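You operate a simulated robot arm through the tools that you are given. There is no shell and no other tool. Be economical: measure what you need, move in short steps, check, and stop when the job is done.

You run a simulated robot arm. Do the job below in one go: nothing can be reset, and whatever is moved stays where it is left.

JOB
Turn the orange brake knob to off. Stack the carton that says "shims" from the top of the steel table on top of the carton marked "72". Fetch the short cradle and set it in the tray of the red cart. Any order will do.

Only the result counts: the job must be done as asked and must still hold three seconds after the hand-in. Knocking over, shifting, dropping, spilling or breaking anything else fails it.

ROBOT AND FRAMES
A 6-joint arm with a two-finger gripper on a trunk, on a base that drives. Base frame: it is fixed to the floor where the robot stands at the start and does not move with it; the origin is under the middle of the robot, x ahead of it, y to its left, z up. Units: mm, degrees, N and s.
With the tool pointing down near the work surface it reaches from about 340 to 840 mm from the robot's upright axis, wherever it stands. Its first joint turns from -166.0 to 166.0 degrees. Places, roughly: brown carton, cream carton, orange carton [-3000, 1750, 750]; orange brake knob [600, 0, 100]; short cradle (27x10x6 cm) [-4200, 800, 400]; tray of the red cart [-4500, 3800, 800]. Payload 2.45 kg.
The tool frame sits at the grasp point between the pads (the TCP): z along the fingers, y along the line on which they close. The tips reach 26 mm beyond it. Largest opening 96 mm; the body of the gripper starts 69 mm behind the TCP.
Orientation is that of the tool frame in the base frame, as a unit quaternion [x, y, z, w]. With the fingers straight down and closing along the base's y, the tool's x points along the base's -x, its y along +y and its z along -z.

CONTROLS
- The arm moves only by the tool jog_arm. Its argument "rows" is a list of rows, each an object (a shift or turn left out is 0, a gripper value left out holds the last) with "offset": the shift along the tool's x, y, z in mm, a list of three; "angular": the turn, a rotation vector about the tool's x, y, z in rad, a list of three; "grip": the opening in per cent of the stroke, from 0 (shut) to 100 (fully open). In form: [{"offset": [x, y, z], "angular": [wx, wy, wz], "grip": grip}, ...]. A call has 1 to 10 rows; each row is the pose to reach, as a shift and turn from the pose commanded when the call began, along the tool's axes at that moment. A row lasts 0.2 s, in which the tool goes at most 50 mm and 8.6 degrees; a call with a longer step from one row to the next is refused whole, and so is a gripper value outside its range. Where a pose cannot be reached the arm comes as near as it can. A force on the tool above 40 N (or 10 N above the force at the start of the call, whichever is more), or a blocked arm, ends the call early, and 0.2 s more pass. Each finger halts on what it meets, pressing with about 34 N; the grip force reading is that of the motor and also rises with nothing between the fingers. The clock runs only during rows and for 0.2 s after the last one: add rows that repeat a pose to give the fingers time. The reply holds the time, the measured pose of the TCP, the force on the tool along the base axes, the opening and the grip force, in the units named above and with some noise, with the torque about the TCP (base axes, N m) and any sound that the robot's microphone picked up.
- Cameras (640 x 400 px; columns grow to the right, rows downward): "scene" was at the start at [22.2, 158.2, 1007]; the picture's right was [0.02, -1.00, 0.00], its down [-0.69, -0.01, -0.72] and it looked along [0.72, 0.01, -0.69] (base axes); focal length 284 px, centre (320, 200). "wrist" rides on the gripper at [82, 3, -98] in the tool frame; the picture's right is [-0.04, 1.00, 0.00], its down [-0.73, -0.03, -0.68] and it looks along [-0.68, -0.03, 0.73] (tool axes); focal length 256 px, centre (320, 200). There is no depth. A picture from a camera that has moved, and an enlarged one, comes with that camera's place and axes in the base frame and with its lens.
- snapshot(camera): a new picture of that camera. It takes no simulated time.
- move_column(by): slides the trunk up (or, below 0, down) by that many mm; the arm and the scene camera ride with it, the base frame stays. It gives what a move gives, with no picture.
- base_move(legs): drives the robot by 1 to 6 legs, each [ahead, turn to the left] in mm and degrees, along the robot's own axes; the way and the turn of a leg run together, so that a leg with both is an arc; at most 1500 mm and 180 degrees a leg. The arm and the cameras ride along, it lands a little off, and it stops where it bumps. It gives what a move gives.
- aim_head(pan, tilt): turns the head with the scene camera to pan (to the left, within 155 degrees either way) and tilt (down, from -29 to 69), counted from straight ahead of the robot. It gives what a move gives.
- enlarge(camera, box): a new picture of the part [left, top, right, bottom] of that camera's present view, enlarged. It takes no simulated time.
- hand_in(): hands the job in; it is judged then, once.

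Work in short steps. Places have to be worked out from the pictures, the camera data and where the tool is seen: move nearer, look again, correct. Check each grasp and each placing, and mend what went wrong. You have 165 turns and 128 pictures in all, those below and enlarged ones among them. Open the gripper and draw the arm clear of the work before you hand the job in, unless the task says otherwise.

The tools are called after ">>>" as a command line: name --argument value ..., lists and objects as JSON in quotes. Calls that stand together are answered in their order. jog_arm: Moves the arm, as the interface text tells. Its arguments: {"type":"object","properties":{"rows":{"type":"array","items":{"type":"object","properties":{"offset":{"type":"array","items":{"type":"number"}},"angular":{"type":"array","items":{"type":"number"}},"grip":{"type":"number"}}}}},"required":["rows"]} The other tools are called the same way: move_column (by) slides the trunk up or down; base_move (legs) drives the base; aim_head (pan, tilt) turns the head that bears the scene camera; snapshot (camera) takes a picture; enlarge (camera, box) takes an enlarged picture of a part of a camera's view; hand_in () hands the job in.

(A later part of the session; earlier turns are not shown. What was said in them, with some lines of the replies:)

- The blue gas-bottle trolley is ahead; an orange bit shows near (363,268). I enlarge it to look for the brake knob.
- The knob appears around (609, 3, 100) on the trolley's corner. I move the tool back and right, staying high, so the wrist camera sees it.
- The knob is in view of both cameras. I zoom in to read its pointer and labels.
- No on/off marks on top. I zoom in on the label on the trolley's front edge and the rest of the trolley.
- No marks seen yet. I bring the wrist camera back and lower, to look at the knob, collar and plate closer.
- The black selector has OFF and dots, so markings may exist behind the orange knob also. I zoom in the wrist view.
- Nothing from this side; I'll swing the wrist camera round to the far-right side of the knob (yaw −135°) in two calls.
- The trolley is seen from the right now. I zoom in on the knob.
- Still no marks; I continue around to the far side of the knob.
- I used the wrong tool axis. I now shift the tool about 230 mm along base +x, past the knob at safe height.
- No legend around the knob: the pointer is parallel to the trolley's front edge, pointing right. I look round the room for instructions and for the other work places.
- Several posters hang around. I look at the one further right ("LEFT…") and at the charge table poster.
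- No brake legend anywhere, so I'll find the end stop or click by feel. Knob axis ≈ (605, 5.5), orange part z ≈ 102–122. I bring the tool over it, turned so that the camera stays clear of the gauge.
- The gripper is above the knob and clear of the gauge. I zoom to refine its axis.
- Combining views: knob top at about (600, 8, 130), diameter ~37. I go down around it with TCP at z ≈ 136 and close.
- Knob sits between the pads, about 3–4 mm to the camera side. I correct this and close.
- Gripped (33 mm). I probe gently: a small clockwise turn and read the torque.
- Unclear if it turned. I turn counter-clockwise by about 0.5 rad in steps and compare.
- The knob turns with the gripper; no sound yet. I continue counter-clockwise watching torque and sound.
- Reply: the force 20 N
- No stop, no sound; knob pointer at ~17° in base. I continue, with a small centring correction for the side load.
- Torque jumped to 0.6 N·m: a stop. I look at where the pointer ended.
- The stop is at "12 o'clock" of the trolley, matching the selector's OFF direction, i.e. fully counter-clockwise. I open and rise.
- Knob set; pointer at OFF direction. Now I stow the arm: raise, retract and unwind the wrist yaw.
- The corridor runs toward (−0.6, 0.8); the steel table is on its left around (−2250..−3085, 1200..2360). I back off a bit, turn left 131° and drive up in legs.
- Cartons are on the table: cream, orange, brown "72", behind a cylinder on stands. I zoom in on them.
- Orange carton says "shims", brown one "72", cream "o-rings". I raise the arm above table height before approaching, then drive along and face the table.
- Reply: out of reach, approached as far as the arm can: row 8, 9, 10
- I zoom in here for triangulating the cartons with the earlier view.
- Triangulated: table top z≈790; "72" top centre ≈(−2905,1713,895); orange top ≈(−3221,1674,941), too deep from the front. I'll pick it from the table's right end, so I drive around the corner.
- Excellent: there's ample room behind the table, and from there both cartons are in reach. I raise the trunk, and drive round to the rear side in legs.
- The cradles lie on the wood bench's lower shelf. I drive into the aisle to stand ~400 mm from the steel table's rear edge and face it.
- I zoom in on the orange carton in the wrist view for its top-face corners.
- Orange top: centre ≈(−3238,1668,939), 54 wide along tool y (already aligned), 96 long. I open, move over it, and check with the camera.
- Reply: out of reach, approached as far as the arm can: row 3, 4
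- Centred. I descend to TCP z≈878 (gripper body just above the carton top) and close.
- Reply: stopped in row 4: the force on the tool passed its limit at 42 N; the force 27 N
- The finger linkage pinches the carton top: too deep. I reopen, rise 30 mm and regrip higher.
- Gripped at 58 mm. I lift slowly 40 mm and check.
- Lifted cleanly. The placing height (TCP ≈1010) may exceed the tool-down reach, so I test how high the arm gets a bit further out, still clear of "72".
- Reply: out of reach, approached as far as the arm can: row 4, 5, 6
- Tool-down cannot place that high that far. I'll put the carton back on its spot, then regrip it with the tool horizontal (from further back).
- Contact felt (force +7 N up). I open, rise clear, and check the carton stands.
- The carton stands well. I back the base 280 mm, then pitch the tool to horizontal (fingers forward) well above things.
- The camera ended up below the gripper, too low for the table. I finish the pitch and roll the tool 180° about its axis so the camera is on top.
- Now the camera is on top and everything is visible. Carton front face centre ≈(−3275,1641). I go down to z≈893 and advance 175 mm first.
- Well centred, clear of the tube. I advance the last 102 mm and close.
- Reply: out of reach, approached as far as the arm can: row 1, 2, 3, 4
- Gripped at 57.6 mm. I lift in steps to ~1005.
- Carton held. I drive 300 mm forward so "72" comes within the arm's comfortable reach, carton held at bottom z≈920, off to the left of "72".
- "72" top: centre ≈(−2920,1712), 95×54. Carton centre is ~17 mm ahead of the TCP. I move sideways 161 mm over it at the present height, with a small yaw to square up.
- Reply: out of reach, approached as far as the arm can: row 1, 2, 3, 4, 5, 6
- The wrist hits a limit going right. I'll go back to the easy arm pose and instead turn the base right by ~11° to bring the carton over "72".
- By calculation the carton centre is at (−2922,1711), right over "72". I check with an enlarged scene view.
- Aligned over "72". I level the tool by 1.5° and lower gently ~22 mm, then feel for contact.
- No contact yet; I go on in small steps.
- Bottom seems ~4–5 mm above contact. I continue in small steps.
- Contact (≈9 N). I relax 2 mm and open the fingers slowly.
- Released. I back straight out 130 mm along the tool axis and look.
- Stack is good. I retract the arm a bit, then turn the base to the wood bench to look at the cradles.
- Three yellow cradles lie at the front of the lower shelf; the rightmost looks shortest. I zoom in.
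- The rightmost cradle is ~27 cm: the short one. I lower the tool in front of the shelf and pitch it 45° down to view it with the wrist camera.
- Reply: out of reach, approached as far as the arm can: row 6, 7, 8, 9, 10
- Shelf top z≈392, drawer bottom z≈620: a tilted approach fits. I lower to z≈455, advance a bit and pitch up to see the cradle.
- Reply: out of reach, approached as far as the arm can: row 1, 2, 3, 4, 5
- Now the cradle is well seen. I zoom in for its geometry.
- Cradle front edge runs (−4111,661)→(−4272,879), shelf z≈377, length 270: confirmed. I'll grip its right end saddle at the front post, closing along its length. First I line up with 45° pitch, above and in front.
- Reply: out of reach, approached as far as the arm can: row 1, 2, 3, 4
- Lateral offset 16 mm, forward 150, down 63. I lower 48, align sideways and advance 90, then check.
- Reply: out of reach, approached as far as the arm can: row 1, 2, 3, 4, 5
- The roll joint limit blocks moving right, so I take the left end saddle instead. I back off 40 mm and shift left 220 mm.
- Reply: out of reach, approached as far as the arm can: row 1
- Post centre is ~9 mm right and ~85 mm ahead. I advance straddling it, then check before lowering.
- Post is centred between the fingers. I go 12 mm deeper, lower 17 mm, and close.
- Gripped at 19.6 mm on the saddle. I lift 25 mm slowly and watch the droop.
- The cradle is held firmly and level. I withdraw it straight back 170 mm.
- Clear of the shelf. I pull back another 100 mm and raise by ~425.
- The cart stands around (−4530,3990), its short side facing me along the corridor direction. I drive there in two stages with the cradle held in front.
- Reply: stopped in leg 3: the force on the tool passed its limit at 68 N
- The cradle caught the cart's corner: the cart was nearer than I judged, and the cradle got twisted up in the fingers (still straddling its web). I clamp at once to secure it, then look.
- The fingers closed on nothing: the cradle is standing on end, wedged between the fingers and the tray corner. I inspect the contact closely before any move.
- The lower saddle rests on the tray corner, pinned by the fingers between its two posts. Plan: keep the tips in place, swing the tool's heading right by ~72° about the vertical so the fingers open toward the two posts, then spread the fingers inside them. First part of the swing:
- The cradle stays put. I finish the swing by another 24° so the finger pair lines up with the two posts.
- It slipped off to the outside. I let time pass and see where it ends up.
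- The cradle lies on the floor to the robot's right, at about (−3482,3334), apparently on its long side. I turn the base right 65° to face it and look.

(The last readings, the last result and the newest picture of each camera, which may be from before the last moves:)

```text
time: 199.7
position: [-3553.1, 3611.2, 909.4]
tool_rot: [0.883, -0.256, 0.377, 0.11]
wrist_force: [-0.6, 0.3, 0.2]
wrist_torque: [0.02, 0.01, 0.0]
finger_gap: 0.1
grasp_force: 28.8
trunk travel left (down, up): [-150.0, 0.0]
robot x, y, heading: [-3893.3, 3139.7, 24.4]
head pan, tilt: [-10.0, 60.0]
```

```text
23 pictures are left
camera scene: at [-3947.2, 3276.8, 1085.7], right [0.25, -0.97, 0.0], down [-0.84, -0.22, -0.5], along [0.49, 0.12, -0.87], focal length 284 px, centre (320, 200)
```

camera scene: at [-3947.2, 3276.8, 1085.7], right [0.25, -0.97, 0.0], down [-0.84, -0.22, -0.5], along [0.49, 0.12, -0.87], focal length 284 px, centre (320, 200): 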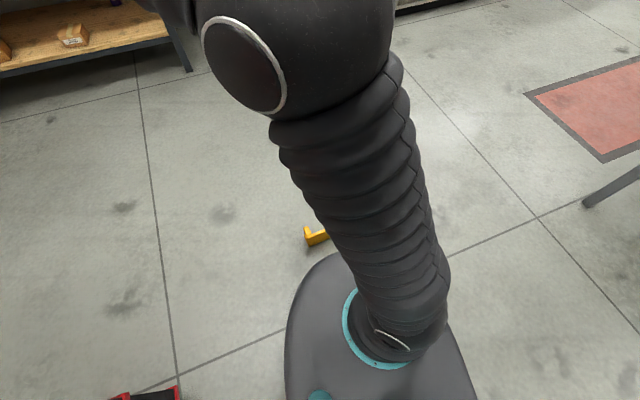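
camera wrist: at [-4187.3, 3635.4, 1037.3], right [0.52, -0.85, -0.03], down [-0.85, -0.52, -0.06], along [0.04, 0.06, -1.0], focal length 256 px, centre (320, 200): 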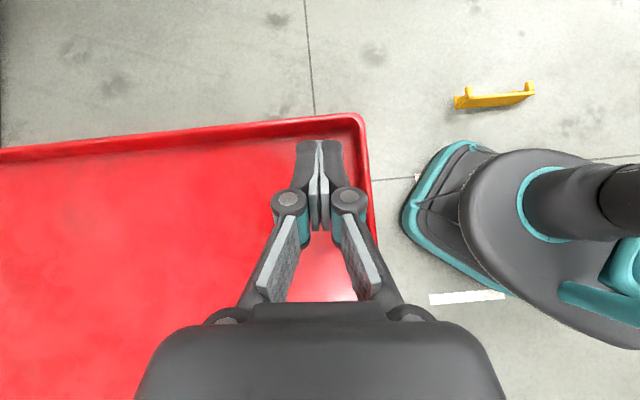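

The cradle is right in front of the base. I back the base 150 mm, then bring the tool vertical above that area.

>>> base_move --legs '[[-150, 0]]'

>>> jog_arm --rows '[{"offset": [-12, 15.5, 44], "angular": [0, -0.081, 0], "grip": 30}, {"offset": [-24, 31, 88], "angular": [0, -0.162, 0], "grip": 60}, {"offset": [-36, 46.5, 132], "angular": [0, -0.243, 0]}, {"offset": [-48, 62, 176], "angular": [0, -0.324, 0]}, {"offset": [-60, 77.5, 220], "angular": [0, -0.405, 0]}, {"offset": [-72, 93, 264], "angular": [0, -0.486, 0]}, {"offset": [-84, 108.5, 308], "angular": [0, -0.567, 0]}, {"offset": [-96, 124, 352], "angular": [0, -0.648, 0]}, {"offset": [-108, 139.5, 396], "angular": [0, -0.729, 0]}, {"offset": [-120, 155, 440], "angular": [0, -0.808, 0]}]'

>>> snapshot --camera "wrist"

>>> snapshot --camera "scene"

```text
time: 201.1
position: [-3688.1, 3550.8, 909.7]
tool_rot: [0.884, -0.254, 0.377, 0.109]
wrist_force: [1.0, -0.6, 0.8]
wrist_torque: [0.01, -0.03, 0.01]
finger_gap: 0.0
grasp_force: 28.5
trunk travel left (down, up): [-150.0, 0.0]
robot x, y, heading: [-4026.0, 3080.9, 24.8]
head pan, tilt: [-10.0, 60.0]
```

```text
time: 203.3
position: [-3572.6, 3293.5, 518.3]
tool_rot: [0.961, -0.276, 0.001, 0.0]
wrist_force: [-0.1, 1.3, 0.1]
wrist_torque: [-0.03, -0.02, 0.01]
finger_gap: 57.5
grasp_force: 0.0
trunk travel left (down, up): [-150.0, 0.0]
robot x, y, heading: [-4028.4, 3081.0, 24.4]
head pan, tilt: [-10.0, 60.0]
```

```text
22 pictures are left
camera wrist: at [-3505.3, 3247.6, 617.0], right [-0.56, -0.83, 0.0], down [-0.61, 0.41, 0.68], along [-0.56, 0.38, -0.73], focal length 256 px, centre (320, 200)
```

wrist: 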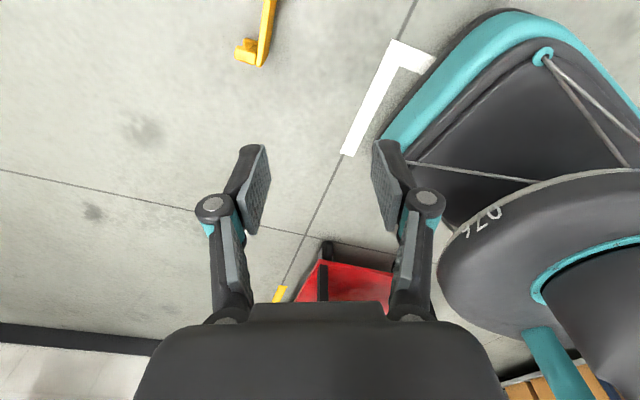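

```text
21 pictures are left
camera scene: at [-4082.3, 3215.2, 1085.7], right [0.25, -0.97, 0.0], down [-0.84, -0.22, -0.5], along [0.48, 0.13, -0.87], focal length 284 px, centre (320, 200)
```

scene: 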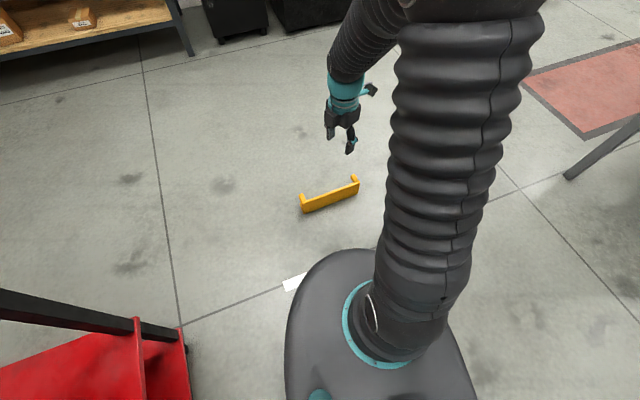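

Scene view shows the cradle lying on its long side with the plate vertical, posts pointing away. I zoom for exact geometry.

>>> enlarge --camera "scene" --box '[280, 160, 380, 225]'

```text
6.15 times, centred on (330, 192) of scene
camera zoom: at [-4082.3, 3215.2, 1085.7], right [0.25, -0.97, 0.0], down [-0.84, -0.22, -0.5], along [0.48, 0.13, -0.87], focal length 1747 px, centre (258, 246)
```

zoom: 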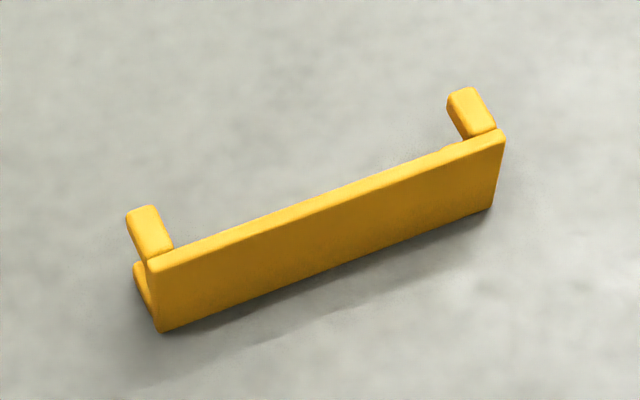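

The plate stands on edge, top edge mid ≈(−3489,3326,100). I rotate to close across the plate, and come down to z≈210 over it.

>>> jog_arm --rows '[{"offset": [8, -10, 35], "angular": [0, 0, 0.06]}, {"offset": [16, -20, 75], "angular": [0, 0, 0.12]}, {"offset": [24, -31, 115], "angular": [0, 0, 0.18]}, {"offset": [31, -42, 155], "angular": [0, 0, 0.24]}, {"offset": [38, -52, 195], "angular": [0, 0, 0.3]}, {"offset": [45, -62, 235], "angular": [0, 0, 0.361]}, {"offset": [53.6, -72, 275], "angular": [0, 0, 0.361]}, {"offset": [53.6, -72, 308], "angular": [0, 0, 0.361]}]'

>>> snapshot --camera "wrist"

```text
time: 205.1
position: [-3485.3, 3326.7, 208.7]
tool_rot: [0.896, -0.445, 0.0, 0.001]
wrist_force: [0.8, -0.3, -0.4]
wrist_torque: [0.02, -0.02, -0.01]
finger_gap: 57.9
grasp_force: 0.1
trunk travel left (down, up): [-150.0, 0.0]
robot x, y, heading: [-4027.5, 3083.9, 24.7]
head pan, tilt: [-10.0, 60.0]
```

```text
19 pictures are left
camera wrist: at [-3440.3, 3260.7, 308.3], right [-0.82, -0.57, 0.0], down [-0.42, 0.6, 0.68], along [-0.39, 0.56, -0.73], focal length 256 px, centre (320, 200)
```

wrist: 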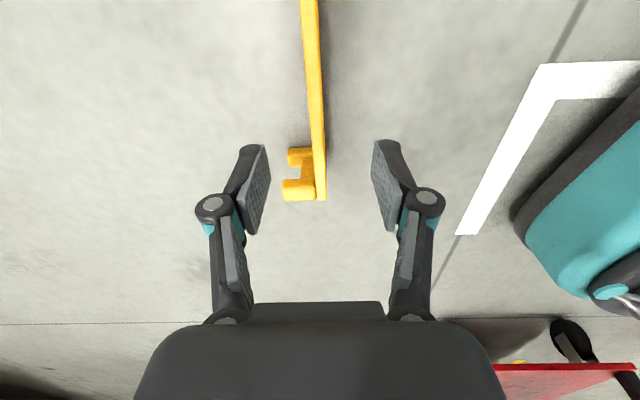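

Aligned: plate between the fingers and TCP near mid-length. I go down to z≈76 and close.

>>> jog_arm --rows '[{"offset": [0, -2, 40]}, {"offset": [0, -2.5, 85]}, {"offset": [0, -2.5, 115]}, {"offset": [0, -2.5, 132]}, {"offset": [0, -2.5, 132], "grip": 40}, {"offset": [0, -2.5, 132], "grip": 20}, {"offset": [0, -2.5, 132], "grip": 0}, {"offset": [0, -2.5, 132], "grip": 0}, {"offset": [0, -2.5, 132], "grip": 0}]'

>>> jog_arm --rows '[{"offset": [0, 0, -20]}, {"offset": [0, 0, -60]}, {"offset": [0, 0, -105]}, {"offset": [0, 0, -105]}]'

>>> snapshot --camera "scene"

```text
time: 207.1
position: [-3486.9, 3329.9, 77.1]
tool_rot: [0.895, -0.445, -0.001, 0.001]
wrist_force: [0.9, 0.0, 0.8]
wrist_torque: [-0.03, 0.0, -0.02]
finger_gap: 11.2
grasp_force: 33.8
trunk travel left (down, up): [-150.0, 0.0]
robot x, y, heading: [-4026.9, 3080.8, 24.6]
head pan, tilt: [-10.0, 60.0]
```

```text
time: 208.1
position: [-3486.3, 3326.2, 183.7]
tool_rot: [0.896, -0.445, -0.001, 0.001]
wrist_force: [0.5, -0.1, -0.7]
wrist_torque: [0.0, 0.03, 0.01]
finger_gap: 11.1
grasp_force: 34.4
trunk travel left (down, up): [-150.0, 0.0]
robot x, y, heading: [-4028.8, 3083.4, 24.8]
head pan, tilt: [-10.0, 60.0]
```

```text
18 pictures are left
camera scene: at [-4081.8, 3215.3, 1085.7], right [0.25, -0.97, 0.0], down [-0.84, -0.22, -0.5], along [0.48, 0.13, -0.87], focal length 284 px, centre (320, 200)
```

scene: 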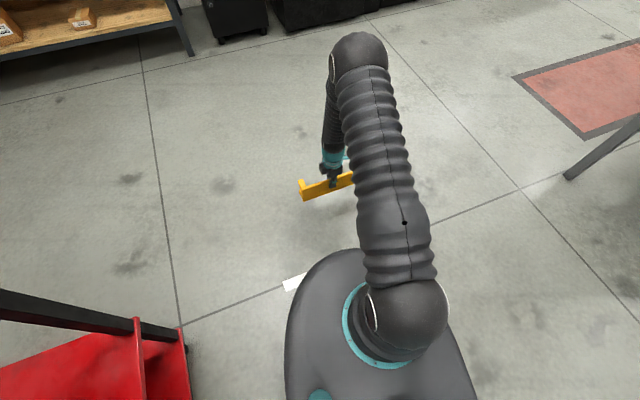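

Held firmly at the plate's middle. I raise it high (z≈960) and retract to r≈450 before turning toward the cart.

>>> jog_arm --rows '[{"offset": [-2, 8, -46]}, {"offset": [-4, 16, -92]}, {"offset": [-6, 24, -138]}, {"offset": [-8, 32, -184]}, {"offset": [-10, 40, -230]}, {"offset": [-12, 48, -276]}, {"offset": [-14, 56, -322]}, {"offset": [-16, 64, -368]}, {"offset": [-18, 72, -414]}, {"offset": [-20, 80, -460]}]'

>>> jog_arm --rows '[{"offset": [-2, 10, -46]}, {"offset": [-4, 20, -92]}, {"offset": [-6, 30, -138]}, {"offset": [-8, 40, -184]}, {"offset": [-10, 50, -230]}, {"offset": [-11, 62, -276]}, {"offset": [-11, 62, -316]}]'

```text
time: 210.3
position: [-3560.4, 3295.8, 646.4]
tool_rot: [0.896, -0.445, 0.0, 0.002]
wrist_force: [0.1, 0.4, -1.6]
wrist_torque: [-0.01, 0.06, 0.02]
finger_gap: 10.9
grasp_force: 34.1
trunk travel left (down, up): [-150.0, 0.0]
robot x, y, heading: [-4026.6, 3080.0, 24.7]
head pan, tilt: [-10.0, 60.0]
```

```text
time: 211.9
position: [-3618.8, 3267.8, 961.7]
tool_rot: [0.896, -0.444, 0.0, 0.0]
wrist_force: [0.1, 0.8, -0.7]
wrist_torque: [0.01, 0.07, 0.01]
finger_gap: 11.2
grasp_force: 34.4
trunk travel left (down, up): [-150.0, 0.0]
robot x, y, heading: [-4023.1, 3081.1, 24.6]
head pan, tilt: [-10.0, 60.0]
```

Now at z 962 (cradle bottom ≈886). I turn left 99° to face the cart's short side and look.

>>> base_move --legs '[[0, 99]]'

>>> aim_head --pan 5 --tilt 35

>>> snapshot --camera "scene"

>>> snapshot --camera "wrist"

```text
time: 216.4
position: [-4274.0, 3455.2, 961.4]
tool_rot: [0.92, 0.393, 0.001, 0.001]
wrist_force: [-0.6, 0.3, -0.8]
wrist_torque: [0.0, 0.05, -0.01]
finger_gap: 11.0
grasp_force: 34.2
trunk travel left (down, up): [-150.0, 0.0]
robot x, y, heading: [-4024.1, 3080.4, 123.4]
head pan, tilt: [-10.0, 60.0]
```

```text
time: 217.3
position: [-4274.6, 3453.6, 960.6]
tool_rot: [0.919, 0.394, 0.0, 0.0]
wrist_force: [0.1, -0.4, -0.5]
wrist_torque: [-0.02, 0.01, -0.01]
finger_gap: 11.2
grasp_force: 34.2
trunk travel left (down, up): [-150.0, 0.0]
robot x, y, heading: [-4022.7, 3082.3, 123.6]
head pan, tilt: [5.0, 35.0]
```

```text
17 pictures are left
camera scene: at [-4179.3, 3011.7, 1119.9], right [0.78, 0.62, 0.0], down [0.36, -0.45, -0.82], along [-0.51, 0.64, -0.57], focal length 284 px, centre (320, 200)
```

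scene: 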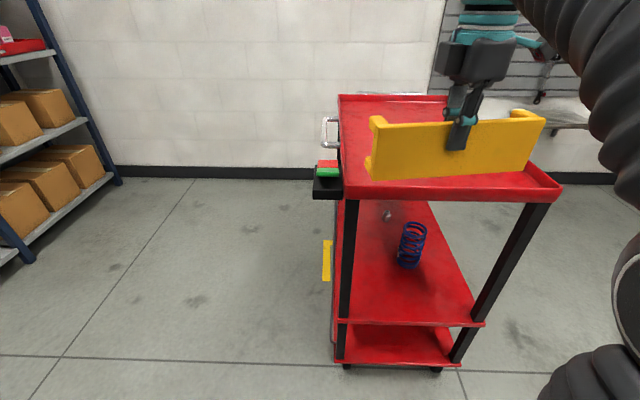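

```text
16 pictures are left
camera wrist: at [-4215.8, 3510.9, 1060.2], right [0.69, -0.72, 0.0], down [-0.53, -0.51, 0.68], along [-0.49, -0.47, -0.73], focal length 256 px, centre (320, 200)
```

wrist: 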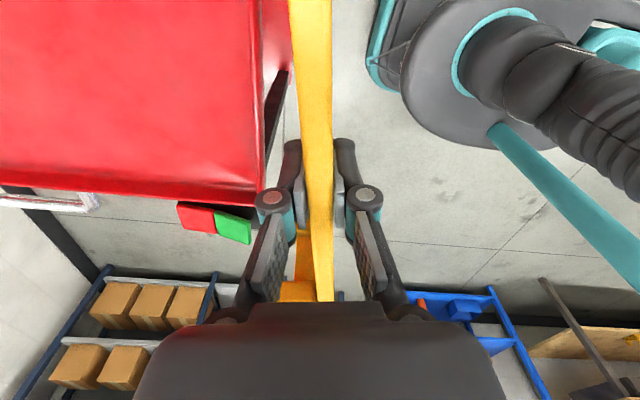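

Cradle hangs just before the tray's near edge, posts away from me. I drive 100 mm forward and move the arm ~95 mm further, over the tray.

>>> base_move --legs '[[100, 0]]'

>>> jog_arm --rows '[{"offset": [16, -27, 0]}, {"offset": [33, -54, 0]}, {"offset": [49, -81, 0]}]'

>>> snapshot --camera "scene"

>>> snapshot --camera "wrist"

```text
time: 218.5
position: [-4329.7, 3536.2, 960.8]
tool_rot: [0.919, 0.394, 0.001, 0.001]
wrist_force: [0.7, 0.1, -0.7]
wrist_torque: [-0.02, -0.02, 0.0]
finger_gap: 11.1
grasp_force: 33.8
trunk travel left (down, up): [-150.0, 0.0]
robot x, y, heading: [-4081.0, 3163.7, 123.6]
head pan, tilt: [5.0, 35.0]
```

```text
time: 219.3
position: [-4353.4, 3627.8, 960.9]
tool_rot: [0.92, 0.393, 0.001, -0.001]
wrist_force: [1.0, 0.1, 0.4]
wrist_torque: [0.06, 0.01, 0.0]
finger_gap: 10.9
grasp_force: 33.5
trunk travel left (down, up): [-150.0, 0.0]
robot x, y, heading: [-4083.2, 3162.3, 123.5]
head pan, tilt: [5.0, 35.0]
```

```text
15 pictures are left
camera scene: at [-4234.1, 3093.9, 1120.0], right [0.78, 0.62, 0.0], down [0.36, -0.45, -0.82], along [-0.51, 0.64, -0.57], focal length 284 px, centre (320, 200)
```

scene: 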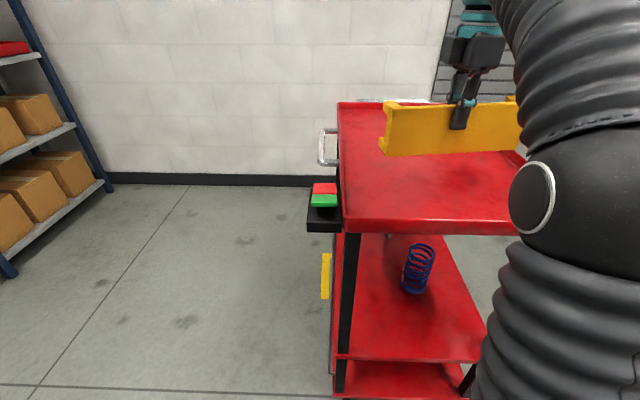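

```text
14 pictures are left
camera wrist: at [-4295.7, 3684.5, 1059.6], right [0.69, -0.72, 0.0], down [-0.53, -0.51, 0.68], along [-0.49, -0.47, -0.73], focal length 256 px, centre (320, 200)
```

wrist: 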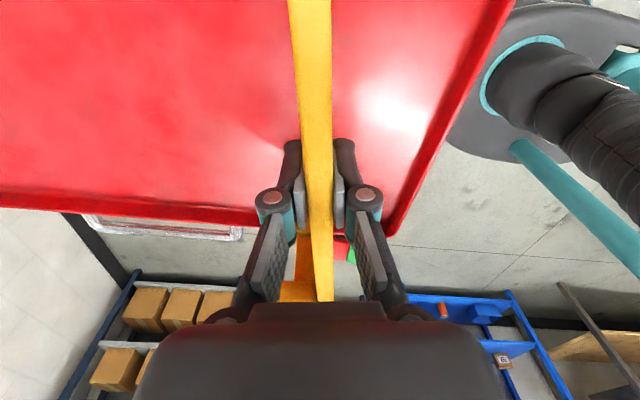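

The cradle fits within the tray. I move 60 mm further in and lower to bottom ≈ 820, then feel for the tray floor.

>>> jog_arm --rows '[{"offset": [7, -29, 0]}, {"offset": [13.5, -58.5, 0]}, {"offset": [13.5, -58.5, 30]}, {"offset": [13.5, -58.5, 50]}, {"offset": [13.5, -58.5, 64]}]'

>>> snapshot --camera "scene"

```text
time: 220.5
position: [-4385.7, 3678.0, 897.0]
tool_rot: [0.919, 0.393, 0.001, 0.0]
wrist_force: [-0.4, -0.2, -0.4]
wrist_torque: [0.0, 0.0, -0.02]
finger_gap: 11.0
grasp_force: 34.4
out of reach, approached as far as the arm can: row 2
trunk travel left (down, up): [-150.0, 0.0]
robot x, y, heading: [-4078.0, 3164.9, 123.5]
head pan, tilt: [5.0, 35.0]
```

```text
13 pictures are left
camera scene: at [-4234.3, 3094.3, 1120.0], right [0.78, 0.62, 0.0], down [0.36, -0.45, -0.82], along [-0.51, 0.64, -0.57], focal length 284 px, centre (320, 200)
```

scene: 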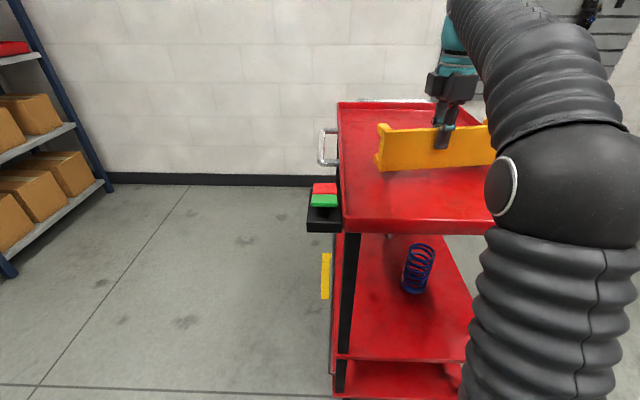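

Inside the tray, slightly above the floor. I lower in small steps feeling for contact.

>>> jog_arm --rows '[{"offset": [0, 0, 5]}, {"offset": [0, 0, 10]}, {"offset": [0, 0, 14]}]'

```text
time: 221.3
position: [-4387.8, 3677.5, 882.5]
tool_rot: [0.919, 0.393, 0.0, 0.001]
wrist_force: [0.5, 0.4, -0.8]
wrist_torque: [-0.02, 0.01, 0.02]
finger_gap: 11.1
grasp_force: 34.4
trunk travel left (down, up): [-150.0, 0.0]
robot x, y, heading: [-4079.6, 3163.8, 123.6]
head pan, tilt: [5.0, 35.0]
```

>>> jog_arm --rows '[{"offset": [0, 0, 4]}, {"offset": [0, 0, 8]}, {"offset": [0, 0, 11]}]'

>>> enlarge --camera "scene" --box '[330, 90, 530, 240]'

```text
time: 222.1
position: [-4386.7, 3679.2, 876.2]
tool_rot: [0.919, 0.393, 0.001, -0.003]
wrist_force: [0.1, 3.6, 30.6]
wrist_torque: [0.01, 0.23, 0.0]
finger_gap: 11.1
grasp_force: 33.9
trunk travel left (down, up): [-150.0, 0.0]
robot x, y, heading: [-4079.9, 3161.2, 123.6]
head pan, tilt: [5.0, 35.0]
```

```text
2.67 times, centred on (430, 165) of scene
camera zoom: at [-4233.6, 3093.2, 1120.7], right [0.78, 0.62, 0.0], down [0.36, -0.45, -0.82], along [-0.51, 0.64, -0.57], focal length 757 px, centre (27, 293)
```

zoom: 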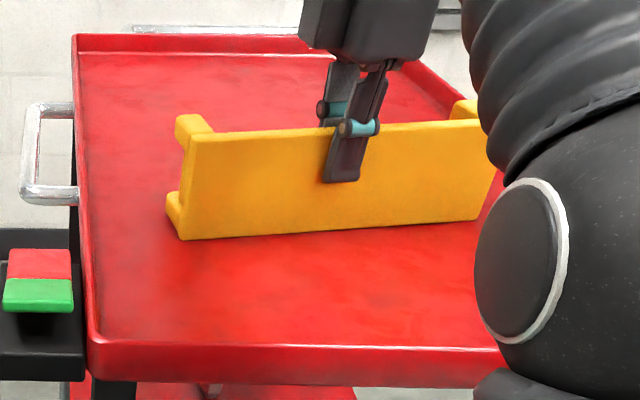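

On the tray floor (floor z≈801). I relieve 4 mm and tilt the cradle ~43° toward me about its lower edge, so it will settle on its back with posts up.

>>> jog_arm --rows '[{"offset": [0, 0, -5]}, {"offset": [0, 11.4, -5], "angular": [0.15, 0, 0]}, {"offset": [0, 22.7, -3.4], "angular": [0.3, 0, 0]}, {"offset": [0, 33.7, 0], "angular": [0.45, 0, 0]}, {"offset": [0, 44, 5], "angular": [0.6, 0, 0]}, {"offset": [0, 53.4, 11.3], "angular": [0.75, 0, 0]}, {"offset": [0, 53.4, 11.3], "angular": [0.75, 0, 0]}]'

>>> enlarge --camera "scene" --box '[330, 90, 530, 240]'

```text
time: 223.7
position: [-4348.2, 3641.5, 860.8]
tool_rot: [0.855, 0.366, -0.144, -0.337]
wrist_force: [0.2, -0.5, -0.5]
wrist_torque: [-0.01, 0.0, -0.02]
finger_gap: 11.0
grasp_force: 33.5
trunk travel left (down, up): [-150.0, 0.0]
robot x, y, heading: [-4081.7, 3161.7, 123.7]
head pan, tilt: [5.0, 35.0]
```

```text
2.67 times, centred on (430, 165) of scene
camera zoom: at [-4234.2, 3094.3, 1119.9], right [0.78, 0.62, 0.0], down [0.36, -0.45, -0.82], along [-0.51, 0.64, -0.57], focal length 757 px, centre (27, 293)
```

zoom: 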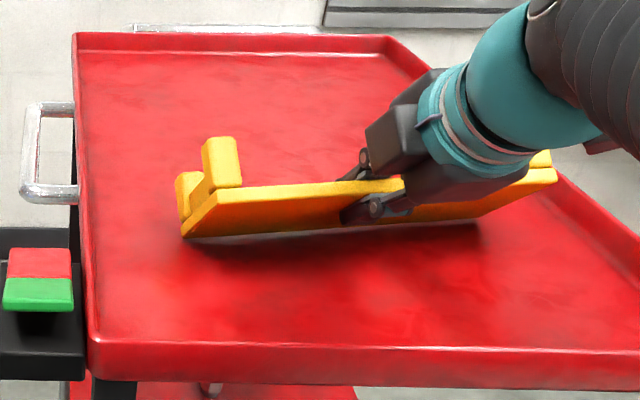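

Tilting works well. I tilt a further 17°, open a little, and slide the fingers out backward.

>>> jog_arm --rows '[{"offset": [0, 11.4, -0.1], "angular": [0.15, 0, 0]}, {"offset": [0, 22.7, 1.6], "angular": [0.3, 0, 0]}, {"offset": [0, 22.7, 1.6], "angular": [0.3, 0, 0], "grip": 20}, {"offset": [0, 22.7, 1.6], "angular": [0.3, 0, 0], "grip": 26}]'

>>> jog_arm --rows '[{"offset": [0, 0, -15]}, {"offset": [0, 0, -35]}, {"offset": [0, 0, -60]}, {"offset": [0, 0, -95]}, {"offset": [0, 0, -130]}]'

>>> snapshot --camera "scene"

```text
time: 224.7
position: [-4337.4, 3633.7, 845.1]
tool_rot: [0.796, 0.34, -0.196, -0.461]
wrist_force: [0.1, -0.5, -0.3]
wrist_torque: [0.02, -0.02, 0.0]
finger_gap: 25.2
grasp_force: 0.2
trunk travel left (down, up): [-150.0, 0.0]
robot x, y, heading: [-4083.3, 3167.3, 123.6]
head pan, tilt: [5.0, 35.0]
```

```text
time: 225.9
position: [-4271.5, 3553.4, 898.3]
tool_rot: [0.793, 0.356, -0.212, -0.445]
wrist_force: [0.1, -0.1, 0.7]
wrist_torque: [0.01, -0.01, 0.03]
finger_gap: 25.2
grasp_force: 0.1
trunk travel left (down, up): [-150.0, 0.0]
robot x, y, heading: [-4081.0, 3162.9, 123.7]
head pan, tilt: [5.0, 35.0]
```

```text
10 pictures are left
camera scene: at [-4234.2, 3094.1, 1120.0], right [0.78, 0.62, 0.0], down [0.36, -0.45, -0.82], along [-0.51, 0.64, -0.57], focal length 284 px, centre (320, 200)
```

scene: 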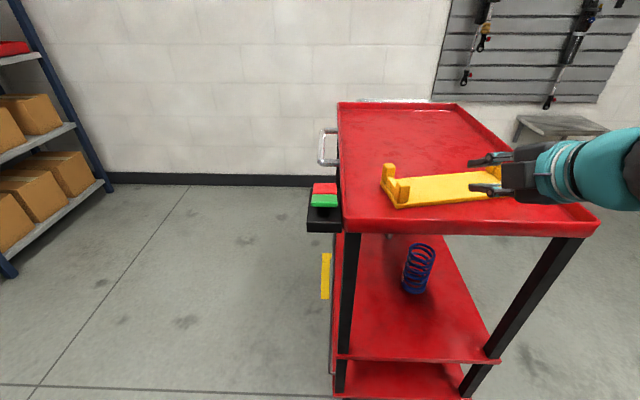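

The cradle lies flat, posts up, in the tray. I raise the gripper clear and back the robot off.

>>> jog_arm --rows '[{"offset": [0, -25, -18]}, {"offset": [0, -50, -36]}, {"offset": [0, -70, -60], "grip": 50}, {"offset": [0, -70, -60], "grip": 100}, {"offset": [0, -70, -60], "grip": 100}]'

>>> base_move --legs '[[-250, 0]]'

>>> snapshot --camera "scene"

```text
time: 227.3
position: [-4279.1, 3524.0, 1001.2]
tool_rot: [0.776, 0.383, -0.221, -0.45]
wrist_force: [0.1, 0.0, 0.5]
wrist_torque: [0.04, 0.0, 0.0]
finger_gap: 96.0
grasp_force: 0.0
trunk travel left (down, up): [-150.0, 0.0]
robot x, y, heading: [-4078.4, 3163.7, 123.5]
head pan, tilt: [5.0, 35.0]
stopped in row 5: the arm was blocked; the commanded pose is now the measured one
```

```text
time: 229.1
position: [-4139.0, 3315.4, 1002.0]
tool_rot: [0.775, 0.384, -0.22, -0.451]
wrist_force: [-0.1, 0.2, -0.1]
wrist_torque: [-0.04, 0.02, 0.02]
finger_gap: 95.9
grasp_force: 0.1
trunk travel left (down, up): [-150.0, 0.0]
robot x, y, heading: [-3942.4, 2952.8, 123.7]
head pan, tilt: [5.0, 35.0]
```

```text
9 pictures are left
camera scene: at [-4094.4, 2884.4, 1120.0], right [0.78, 0.63, 0.0], down [0.36, -0.45, -0.82], along [-0.51, 0.64, -0.57], focal length 284 px, centre (320, 200)
```

scene: 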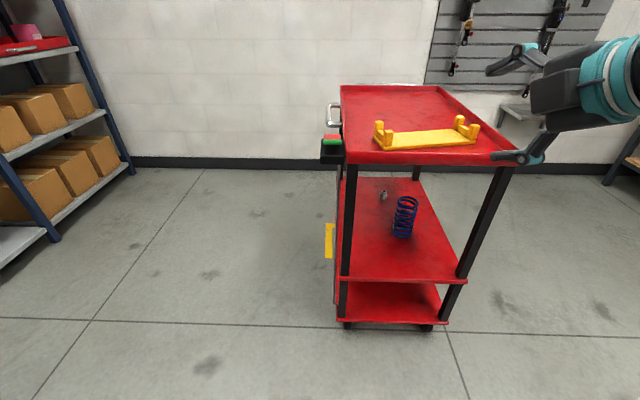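

Cradle is upright in the tray. A last look back at the stack on the steel table.

>>> aim_head --pan -150 --tilt 15

>>> snapshot --camera "scene"

```text
time: 231.5
position: [-4139.6, 3314.3, 1001.5]
tool_rot: [0.775, 0.383, -0.221, -0.452]
wrist_force: [1.4, 0.3, 0.2]
wrist_torque: [-0.01, 0.0, -0.01]
finger_gap: 96.1
grasp_force: 0.1
trunk travel left (down, up): [-150.0, 0.0]
robot x, y, heading: [-3941.8, 2955.6, 123.9]
head pan, tilt: [-150.0, 15.0]
```

```text
8 pictures are left
camera scene: at [-3955.4, 2774.5, 1152.0], right [-0.44, -0.9, 0.0], down [-0.23, 0.11, -0.97], along [0.87, -0.43, -0.26], focal length 284 px, centre (320, 200)
```

scene: 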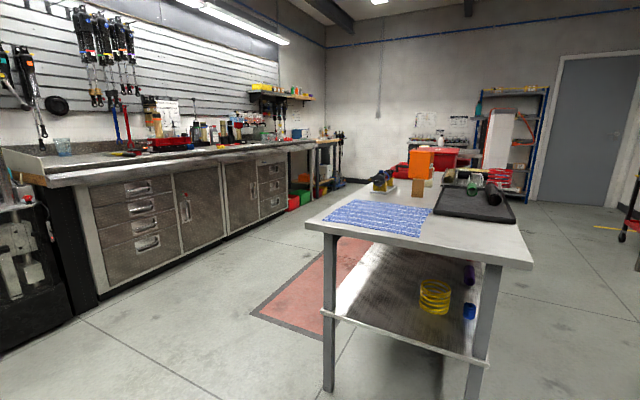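

The shims carton still stands on "72", the cradle is in the tray, and the knob is turned. The gripper is open and clear, so I hand in.

>>> hand_in

```text
The job is handed in.
```

All three parts are done and handed in, but I dropped the cradle on the way and had to guess which way the brake knob is off.

- **Brake knob:** there is no OFF mark near it. I turned it counter-clockwise to its stop, which points the same way as the OFF mark on the trolley's selector.
- **Cartons:** the "shims" carton stands upright on the "72" carton and was still there in the last picture before hand-in.
- **Cradle:** it struck a corner of the red cart's tray (68 N on the tool) and fell to the floor. I picked it up and it now lies upright in the tray. I can't rule out that the hit shifted the cart slightly.
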